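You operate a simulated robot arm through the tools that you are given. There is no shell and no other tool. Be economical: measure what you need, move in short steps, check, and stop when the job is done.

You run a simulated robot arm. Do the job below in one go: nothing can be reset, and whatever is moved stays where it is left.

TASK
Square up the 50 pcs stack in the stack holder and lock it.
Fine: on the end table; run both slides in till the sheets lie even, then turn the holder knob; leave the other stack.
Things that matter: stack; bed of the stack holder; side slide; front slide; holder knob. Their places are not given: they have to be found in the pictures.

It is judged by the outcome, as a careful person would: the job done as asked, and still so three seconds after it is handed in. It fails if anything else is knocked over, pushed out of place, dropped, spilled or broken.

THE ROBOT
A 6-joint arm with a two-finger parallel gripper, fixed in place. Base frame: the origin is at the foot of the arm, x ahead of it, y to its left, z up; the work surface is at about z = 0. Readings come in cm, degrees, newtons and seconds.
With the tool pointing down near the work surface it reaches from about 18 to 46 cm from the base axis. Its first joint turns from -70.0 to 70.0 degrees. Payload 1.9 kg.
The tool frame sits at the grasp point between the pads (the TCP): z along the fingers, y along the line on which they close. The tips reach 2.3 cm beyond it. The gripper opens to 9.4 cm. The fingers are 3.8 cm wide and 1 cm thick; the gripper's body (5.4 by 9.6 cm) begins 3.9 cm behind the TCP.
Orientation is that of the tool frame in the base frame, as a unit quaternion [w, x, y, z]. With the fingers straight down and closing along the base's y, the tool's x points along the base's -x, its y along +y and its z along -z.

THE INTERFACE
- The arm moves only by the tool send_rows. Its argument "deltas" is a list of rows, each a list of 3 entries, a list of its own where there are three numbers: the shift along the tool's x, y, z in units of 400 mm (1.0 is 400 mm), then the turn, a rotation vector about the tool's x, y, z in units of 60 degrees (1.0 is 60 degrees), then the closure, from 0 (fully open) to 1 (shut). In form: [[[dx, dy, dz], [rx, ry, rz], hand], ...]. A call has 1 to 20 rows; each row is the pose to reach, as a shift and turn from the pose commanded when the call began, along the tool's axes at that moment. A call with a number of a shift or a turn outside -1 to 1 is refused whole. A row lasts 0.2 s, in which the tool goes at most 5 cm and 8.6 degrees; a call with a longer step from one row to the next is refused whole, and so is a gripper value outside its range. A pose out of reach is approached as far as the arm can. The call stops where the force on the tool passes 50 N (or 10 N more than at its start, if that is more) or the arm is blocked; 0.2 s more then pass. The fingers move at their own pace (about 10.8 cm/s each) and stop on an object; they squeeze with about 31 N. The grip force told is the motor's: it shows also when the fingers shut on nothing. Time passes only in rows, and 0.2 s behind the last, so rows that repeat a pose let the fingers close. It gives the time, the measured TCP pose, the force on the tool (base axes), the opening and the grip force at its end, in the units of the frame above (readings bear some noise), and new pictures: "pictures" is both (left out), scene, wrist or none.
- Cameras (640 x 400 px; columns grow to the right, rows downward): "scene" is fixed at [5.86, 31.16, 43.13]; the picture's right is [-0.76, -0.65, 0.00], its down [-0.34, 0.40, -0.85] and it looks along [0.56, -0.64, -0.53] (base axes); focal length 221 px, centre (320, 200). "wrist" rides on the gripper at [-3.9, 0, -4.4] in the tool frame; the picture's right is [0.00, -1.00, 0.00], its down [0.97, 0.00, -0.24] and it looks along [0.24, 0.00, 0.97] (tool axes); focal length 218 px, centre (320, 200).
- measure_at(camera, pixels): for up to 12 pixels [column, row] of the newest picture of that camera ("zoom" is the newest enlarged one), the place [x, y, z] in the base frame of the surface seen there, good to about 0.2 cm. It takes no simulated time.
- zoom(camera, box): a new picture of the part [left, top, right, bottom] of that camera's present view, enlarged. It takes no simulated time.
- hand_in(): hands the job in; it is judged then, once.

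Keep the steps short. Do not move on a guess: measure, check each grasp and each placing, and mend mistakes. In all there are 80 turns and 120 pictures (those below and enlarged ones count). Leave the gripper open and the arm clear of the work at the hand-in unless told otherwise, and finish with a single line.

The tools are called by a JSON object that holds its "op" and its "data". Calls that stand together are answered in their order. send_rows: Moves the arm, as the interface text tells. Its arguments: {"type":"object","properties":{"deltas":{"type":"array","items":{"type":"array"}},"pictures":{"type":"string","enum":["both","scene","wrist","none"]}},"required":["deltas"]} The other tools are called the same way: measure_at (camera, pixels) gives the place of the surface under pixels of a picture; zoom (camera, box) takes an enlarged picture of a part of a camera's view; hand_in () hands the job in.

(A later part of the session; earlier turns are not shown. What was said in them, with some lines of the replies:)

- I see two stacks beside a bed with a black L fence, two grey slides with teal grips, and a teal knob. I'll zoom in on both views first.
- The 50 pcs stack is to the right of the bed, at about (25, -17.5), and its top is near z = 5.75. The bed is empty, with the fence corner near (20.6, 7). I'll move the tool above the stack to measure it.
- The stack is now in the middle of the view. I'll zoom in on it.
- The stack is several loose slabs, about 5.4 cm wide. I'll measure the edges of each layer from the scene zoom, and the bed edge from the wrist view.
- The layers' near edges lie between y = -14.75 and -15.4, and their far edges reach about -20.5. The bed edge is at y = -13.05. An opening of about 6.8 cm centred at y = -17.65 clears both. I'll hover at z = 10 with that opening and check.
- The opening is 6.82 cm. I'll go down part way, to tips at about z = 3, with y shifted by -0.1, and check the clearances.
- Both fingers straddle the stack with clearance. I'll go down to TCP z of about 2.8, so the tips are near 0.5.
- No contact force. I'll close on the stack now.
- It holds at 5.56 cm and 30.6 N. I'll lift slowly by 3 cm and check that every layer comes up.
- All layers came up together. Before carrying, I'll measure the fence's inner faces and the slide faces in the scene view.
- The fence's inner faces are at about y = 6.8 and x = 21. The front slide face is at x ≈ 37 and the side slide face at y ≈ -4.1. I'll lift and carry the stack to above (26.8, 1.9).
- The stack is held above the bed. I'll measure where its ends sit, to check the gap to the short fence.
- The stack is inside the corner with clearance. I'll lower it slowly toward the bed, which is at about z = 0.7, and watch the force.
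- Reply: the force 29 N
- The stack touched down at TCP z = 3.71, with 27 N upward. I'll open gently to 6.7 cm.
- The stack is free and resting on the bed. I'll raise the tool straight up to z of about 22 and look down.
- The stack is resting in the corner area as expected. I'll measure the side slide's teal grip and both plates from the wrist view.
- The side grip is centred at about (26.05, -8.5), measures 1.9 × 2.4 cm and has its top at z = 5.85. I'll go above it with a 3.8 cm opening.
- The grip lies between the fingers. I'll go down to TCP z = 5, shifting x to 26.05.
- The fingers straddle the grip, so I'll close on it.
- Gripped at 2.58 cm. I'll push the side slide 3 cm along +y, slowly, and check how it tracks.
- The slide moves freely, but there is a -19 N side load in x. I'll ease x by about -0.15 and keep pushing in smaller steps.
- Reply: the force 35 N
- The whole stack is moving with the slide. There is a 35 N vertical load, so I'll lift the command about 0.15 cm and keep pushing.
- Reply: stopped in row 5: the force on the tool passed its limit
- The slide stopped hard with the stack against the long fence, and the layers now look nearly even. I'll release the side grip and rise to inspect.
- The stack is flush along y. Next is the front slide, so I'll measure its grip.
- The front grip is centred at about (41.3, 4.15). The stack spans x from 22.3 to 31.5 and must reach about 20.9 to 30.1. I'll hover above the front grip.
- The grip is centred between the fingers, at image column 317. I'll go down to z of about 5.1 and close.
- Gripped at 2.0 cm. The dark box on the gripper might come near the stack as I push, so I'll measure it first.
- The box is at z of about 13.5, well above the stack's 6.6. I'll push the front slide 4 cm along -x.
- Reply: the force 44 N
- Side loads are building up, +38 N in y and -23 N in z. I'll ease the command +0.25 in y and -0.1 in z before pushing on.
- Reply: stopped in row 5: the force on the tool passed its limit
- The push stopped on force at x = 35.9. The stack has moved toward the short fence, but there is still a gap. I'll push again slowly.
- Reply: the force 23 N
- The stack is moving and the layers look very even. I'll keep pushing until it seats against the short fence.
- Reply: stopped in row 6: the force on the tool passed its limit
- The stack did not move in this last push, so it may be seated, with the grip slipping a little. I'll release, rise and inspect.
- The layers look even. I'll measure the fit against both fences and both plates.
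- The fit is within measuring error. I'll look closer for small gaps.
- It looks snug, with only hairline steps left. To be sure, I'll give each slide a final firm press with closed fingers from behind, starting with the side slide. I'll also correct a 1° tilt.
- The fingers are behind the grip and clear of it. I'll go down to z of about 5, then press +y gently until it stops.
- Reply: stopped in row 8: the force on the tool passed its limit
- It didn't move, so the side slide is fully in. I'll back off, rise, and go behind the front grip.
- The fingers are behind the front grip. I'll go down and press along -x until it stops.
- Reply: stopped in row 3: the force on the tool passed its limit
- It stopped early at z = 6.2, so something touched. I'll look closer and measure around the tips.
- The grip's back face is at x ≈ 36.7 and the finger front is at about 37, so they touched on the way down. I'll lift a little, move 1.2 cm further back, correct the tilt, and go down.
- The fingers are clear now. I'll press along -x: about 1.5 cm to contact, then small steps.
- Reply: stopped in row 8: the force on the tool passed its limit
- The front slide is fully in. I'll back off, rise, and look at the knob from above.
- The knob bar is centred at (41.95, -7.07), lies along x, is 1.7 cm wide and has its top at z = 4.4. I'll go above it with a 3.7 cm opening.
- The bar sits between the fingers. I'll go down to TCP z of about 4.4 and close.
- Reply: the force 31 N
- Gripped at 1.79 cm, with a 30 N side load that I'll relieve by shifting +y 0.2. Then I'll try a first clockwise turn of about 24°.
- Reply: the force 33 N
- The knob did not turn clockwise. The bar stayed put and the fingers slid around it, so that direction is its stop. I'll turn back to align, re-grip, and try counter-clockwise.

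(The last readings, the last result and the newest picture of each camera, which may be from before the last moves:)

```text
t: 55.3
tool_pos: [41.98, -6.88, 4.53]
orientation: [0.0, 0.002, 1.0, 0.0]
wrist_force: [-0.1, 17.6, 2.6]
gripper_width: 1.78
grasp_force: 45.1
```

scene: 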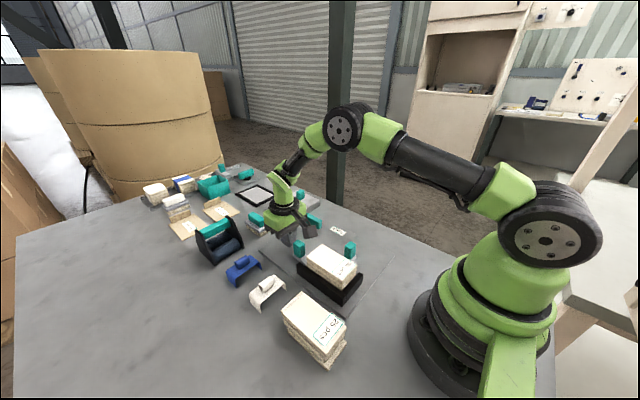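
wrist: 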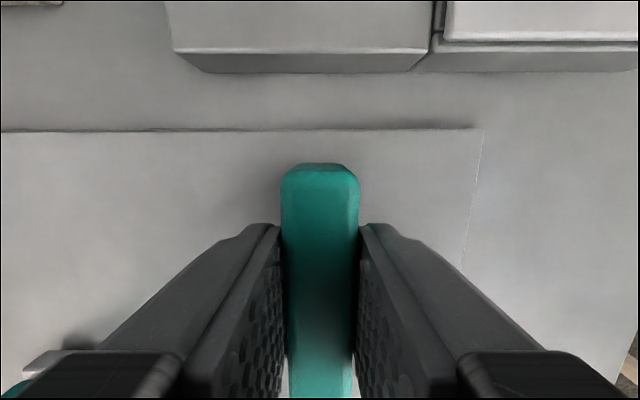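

It is aligned and gripped again. Now about 21° counter-clockwise.

{"op": "send_rows", "data": {"deltas": [[[0, 0.003, 0], [0, 0, 0], 0.95], [[0, 0.003, 0], [0, 0, -0.07], 0.95], [[0, 0.003, 0], [0, 0, -0.14], 0.95], [[0, 0.003, 0], [0, 0, -0.21], 0.95], [[0, 0.003, 0], [0, 0, -0.28], 0.95], [[0, 0.003, 0], [0, 0, -0.35], 0.95], [[0, 0.003, 0], [0, 0, -0.35], 0.95]], "pictures": "wrist"}}

{"op": "zoom", "data": {"camera": "scene", "box": [250, 170, 370, 280]}}

```text
t: 56.9
tool_pos: [42.06, -6.97, 4.55]
orientation: [-0.001, -0.179, 0.984, 0.0]
wrist_force: [-27.6, -10.1, 16.1]
gripper_width: 1.79
grasp_force: 45.0
```

wrist: 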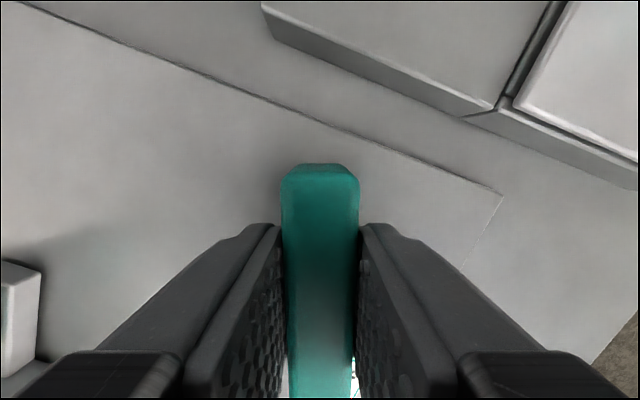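

```text
3.64 times, centred on (310, 225) of scene
```

zoom: 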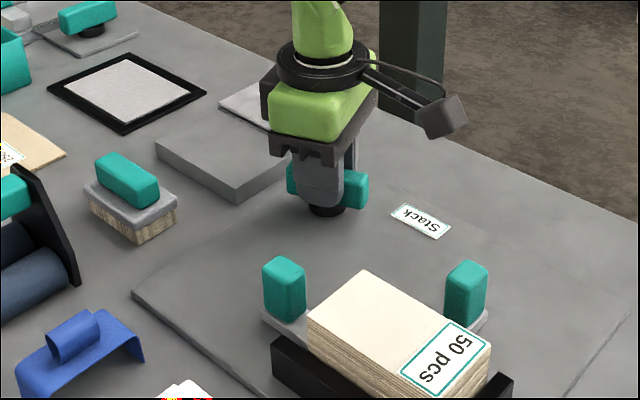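

The knob turns counter-clockwise with the gripper, 1.79 cm still held. I'll ease the side load and turn another 30°.

{"op": "send_rows", "data": {"deltas": [[[0.004, 0, -0.002], [0, 0, 0], 0.95], [[0.004, 0, -0.002], [0, 0, -0.1], 0.95], [[0.004, 0, -0.002], [0, 0, -0.2], 0.95], [[0.004, 0, -0.002], [0, 0, -0.3], 0.95], [[0.004, 0, -0.002], [0, 0, -0.4], 0.95], [[0.004, 0, -0.002], [0, 0, -0.5], 0.95], [[0.004, 0, -0.002], [0, 0, -0.5], 0.95]], "pictures": "wrist"}}

```text
t: 58.0
tool_pos: [42.02, -6.99, 4.74]
orientation: [0.002, -0.345, 0.939, -0.002]
wrist_force: [8.0, -2.0, -2.6]
gripper_width: 1.81
grasp_force: 45.3
stopped in row 5: the force on the tool passed its limit (the readings are from after the stop); the commanded pose is now the measured one
```

wrist: 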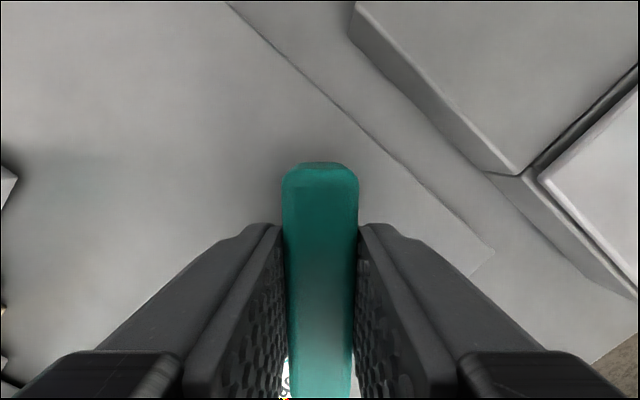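

It stopped at about 40° on a force trip, which could be a side load or the end stop. I'll keep turning gently from the reset pose.

{"op": "send_rows", "data": {"deltas": [[[0, 0, 0], [0, 0, -0.05], 0.95], [[0, 0, 0], [0, 0, -0.1], 0.95], [[0, 0, 0], [0, 0, -0.15], 0.95], [[0, 0, 0], [0, 0, -0.2], 0.95], [[0, 0, 0], [0, 0, -0.25], 0.95], [[0, 0, 0], [0, 0, -0.25], 0.95]], "pictures": "wrist"}}

```text
t: 59.4
tool_pos: [42.09, -6.9, 4.74]
orientation: [0.001, -0.465, 0.885, -0.002]
wrist_force: [25.0, 1.3, -28.9]
gripper_width: 1.81
grasp_force: 45.6
```

wrist: 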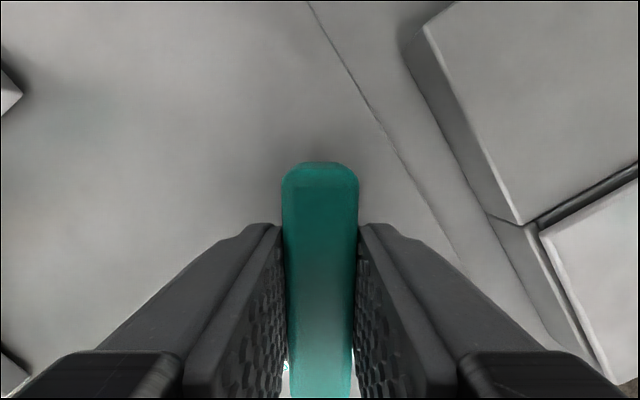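

It's at 55° and still turning. I'll ease the loads and continue.

{"op": "send_rows", "data": {"deltas": [[[-0.002, -0.003, 0.004], [0, 0, 0], 0.95], [[-0.002, -0.003, 0.004], [0, 0, -0.07], 0.95], [[-0.002, -0.003, 0.004], [0, 0, -0.14], 0.95], [[-0.002, -0.003, 0.004], [0, 0, -0.21], 0.95], [[-0.002, -0.003, 0.004], [0, 0, -0.28], 0.95], [[-0.002, -0.003, 0.004], [0, 0, -0.35], 0.95], [[-0.002, -0.003, 0.004], [0, 0, -0.35], 0.95]], "pictures": "wrist"}}

```text
t: 60.5
tool_pos: [41.92, -6.97, 4.65]
orientation: [0.0, -0.56, 0.828, 0.0]
wrist_force: [-2.3, 1.2, 4.8]
gripper_width: 1.83
grasp_force: 44.9
stopped in row 5: the force on the tool passed its limit (the readings are from after the stop); the commanded pose is now the measured one
```

wrist: 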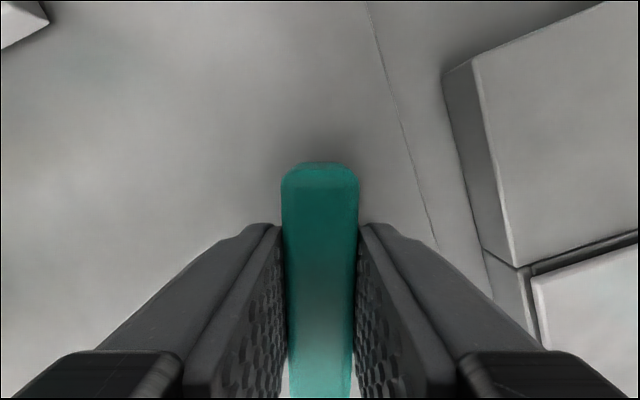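

It's at 68° now, so I'll continue.

{"op": "send_rows", "data": {"deltas": [[[0, 0, 0], [0, 0, -0.05], 0.95], [[0, 0, 0], [0, 0, -0.1], 0.95], [[0, 0, 0], [0, 0, -0.15], 0.95], [[0, 0, 0], [0, 0, -0.2], 0.95], [[0, 0, 0], [0, 0, -0.25], 0.95], [[0, 0, 0], [0, 0, -0.25], 0.95]], "pictures": "wrist"}}

```text
t: 61.9
tool_pos: [42.01, -7.1, 4.69]
orientation: [0.0, -0.665, 0.747, 0.0]
wrist_force: [-18.2, -3.4, 26.4]
gripper_width: 1.79
grasp_force: 45.1
```

wrist: 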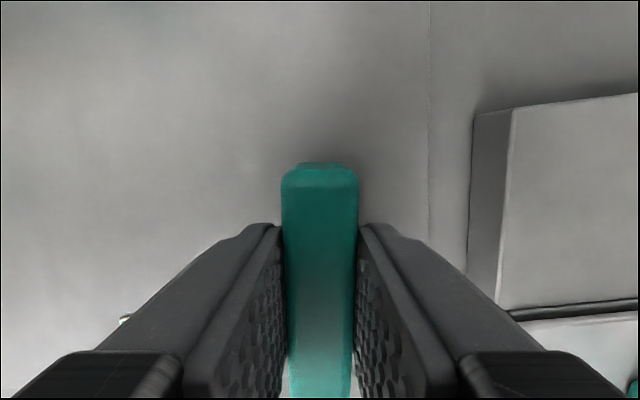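

It's at 83°. I'll ease the loads and turn on to find the stop.

{"op": "send_rows", "data": {"deltas": [[[0, 0.003, -0.003], [0, 0, 0], 0.95], [[0, 0.003, -0.003], [0, 0, -0.05], 0.95], [[0, 0.003, -0.003], [0, 0, -0.1], 0.95], [[0, 0.003, -0.003], [0, 0, -0.15], 0.95], [[0, 0.003, -0.003], [0, 0, -0.2], 0.95], [[0, 0.003, -0.003], [0, 0, -0.25], 0.95], [[0, 0.003, -0.003], [0, 0, -0.25], 0.95]], "pictures": "both"}}

{"op": "zoom", "data": {"camera": "scene", "box": [250, 170, 370, 280]}}

```text
t: 62.7
tool_pos: [41.91, -6.94, 4.72]
orientation: [0.001, -0.702, 0.712, -0.002]
wrist_force: [6.1, -0.8, -2.1]
gripper_width: 1.8
grasp_force: 45.6
stopped in row 4: the force on the tool passed its limit (the readings are from after the stop); the commanded pose is now the measured one
```

scene: 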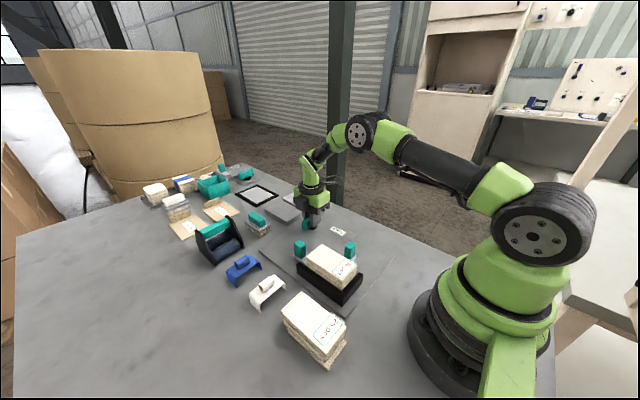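
wrist: 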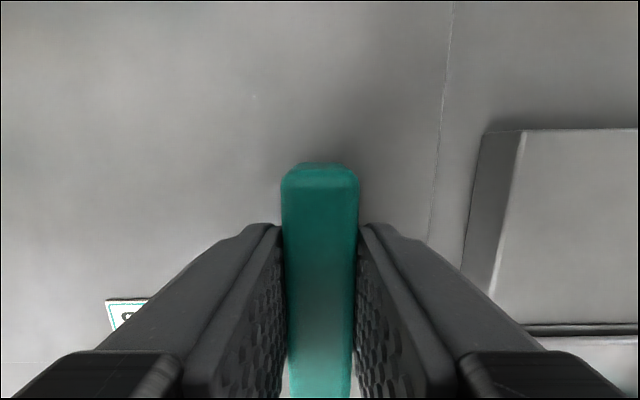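

```text
3.64 times, centred on (310, 225) of scene
```

zoom: 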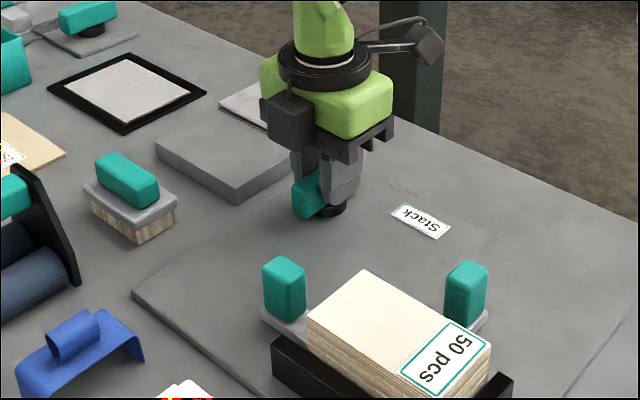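

It's at 89°. I'll nudge further to see whether this is the end stop.

{"op": "send_rows", "data": {"deltas": [[[0, 0, 0], [0, 0, -0.04], 0.95], [[0, 0, 0], [0, 0, -0.08], 0.95], [[0, 0, 0], [0, 0, -0.12], 0.95], [[0, 0, 0], [0, 0, -0.16], 0.95], [[0, 0, 0], [0, 0, -0.2], 0.95], [[0, 0, 0], [0, 0, -0.2], 0.95]], "pictures": "wrist"}}

```text
t: 64.1
tool_pos: [41.9, -6.99, 4.66]
orientation: [-0.001, 0.772, -0.636, 0.004]
wrist_force: [2.9, -7.8, 17.8]
gripper_width: 2.55
grasp_force: 45.2
```

wrist: 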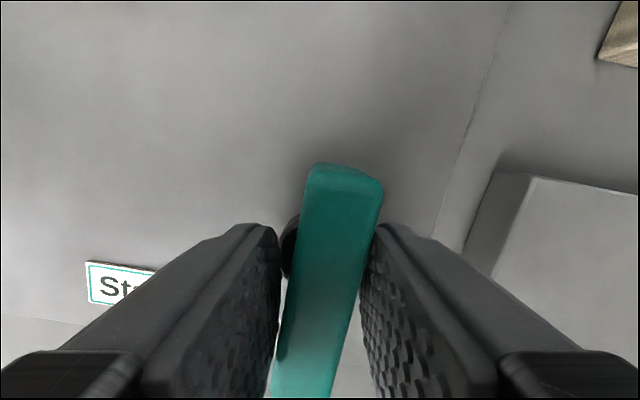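

The gripper turned past the bar while the knob stayed at about 90°, so that is its end stop. I'll release, realign, and rise straight up.

{"op": "send_rows", "data": {"deltas": [[[0, 0, 0], [0, 0, 0], 0.8], [[0, 0, 0], [0, 0, 0], 0.6], [[0, 0, 0], [0, 0, 0.1], 0.5], [[0, 0, 0], [0, 0, 0.18], 0.5], [[0, 0, 0], [0, 0, 0.18], 0.5], [[0, 0, -0.06], [0, 0, 0.18], 0.5], [[0, 0, -0.14], [0, 0, 0.18], 0.5], [[0, 0, -0.25], [0, 0, 0.18], 0.5], [[0, 0, -0.35], [0, 0, 0.18], 0.5], [[0, 0, -0.35], [0, 0, 0.18], 0.4]], "pictures": "both"}}

{"op": "zoom", "data": {"camera": "scene", "box": [250, 190, 390, 310]}}

```text
t: 66.3
tool_pos: [42.08, -6.76, 18.6]
orientation: [0.0, 0.709, -0.705, 0.003]
wrist_force: [-0.1, -0.8, -0.1]
gripper_width: 5.64
grasp_force: 0.0
```

scene: 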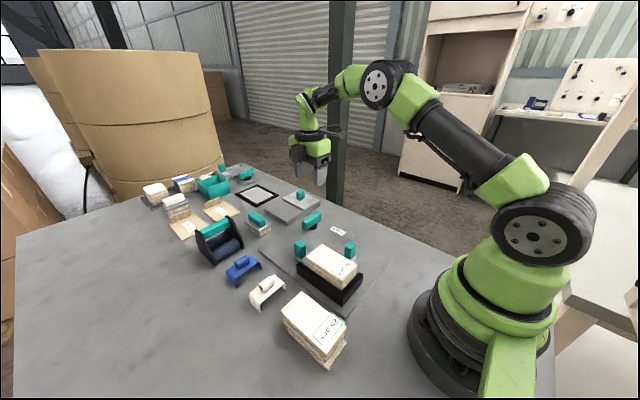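
wrist: 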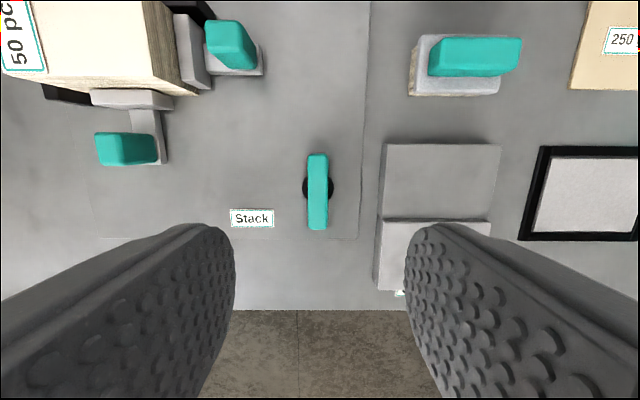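

```text
3.33 times, centred on (320, 250) of scene
```

zoom: 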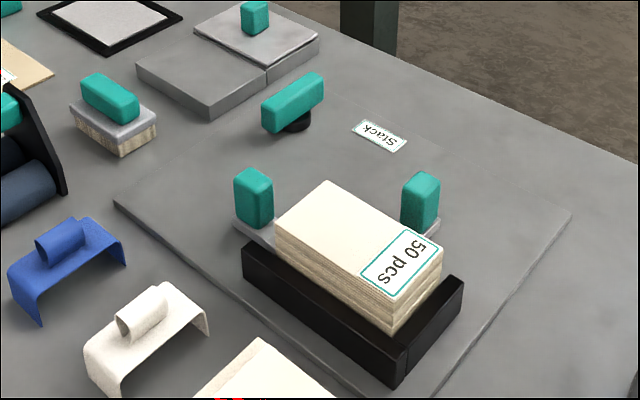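

The knob is turned 90° and everything else is in place. One last close look at the stack's evenness.

{"op": "zoom", "data": {"camera": "scene", "box": [295, 235, 375, 305]}}

{"op": "zoom", "data": {"camera": "wrist", "box": [0, 0, 200, 130]}}

```text
5.71 times, centred on (335, 270) of scene
```

zoom: 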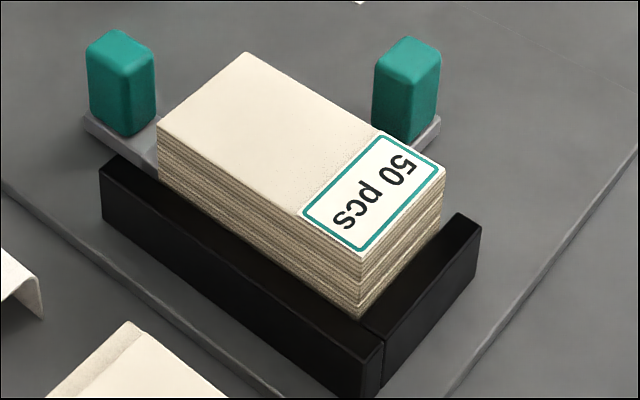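

```text
3.08 times, centred on (100, 65) of wrist
```

zoom: 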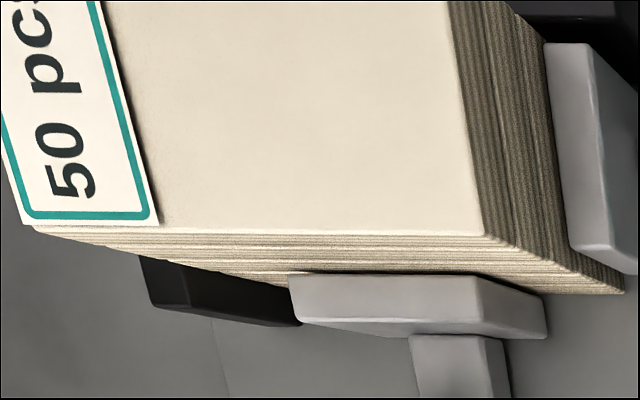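

The sheets lie even, both plates touch the stack, and the knob is at its stop. I'll open the hand fully and raise the arm clear.

{"op": "send_rows", "data": {"deltas": [[[0, 0, -0.06], [0, 0, 0], 0.2], [[0, 0, -0.12], [0, 0, 0], 0], [[0, 0, -0.15], [0, 0, 0], 0], [[0, 0, -0.15], [0, 0, 0], 0]], "pictures": "scene"}}

```text
t: 67.3
tool_pos: [42.03, -6.91, 24.59]
orientation: [-0.001, 0.71, -0.705, 0.002]
wrist_force: [-0.4, 0.5, 0.7]
gripper_width: 9.4
grasp_force: 0.1
```

scene: 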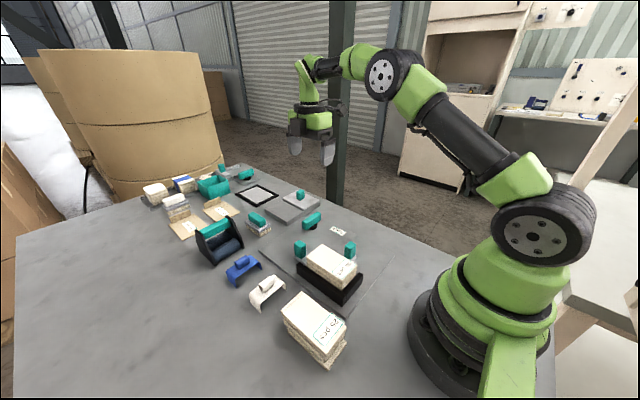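

The gripper is open, the arm is clear, and the 25 pcs stack was not touched. I'm handing in.

{"op": "hand_in", "data": {}}

```text
The job is handed in.
```

The 50 pcs stack sits squared in the holder with both slides run in and the knob turned about 90° counter-clockwise to its stop; the 25 pcs stack was left alone.
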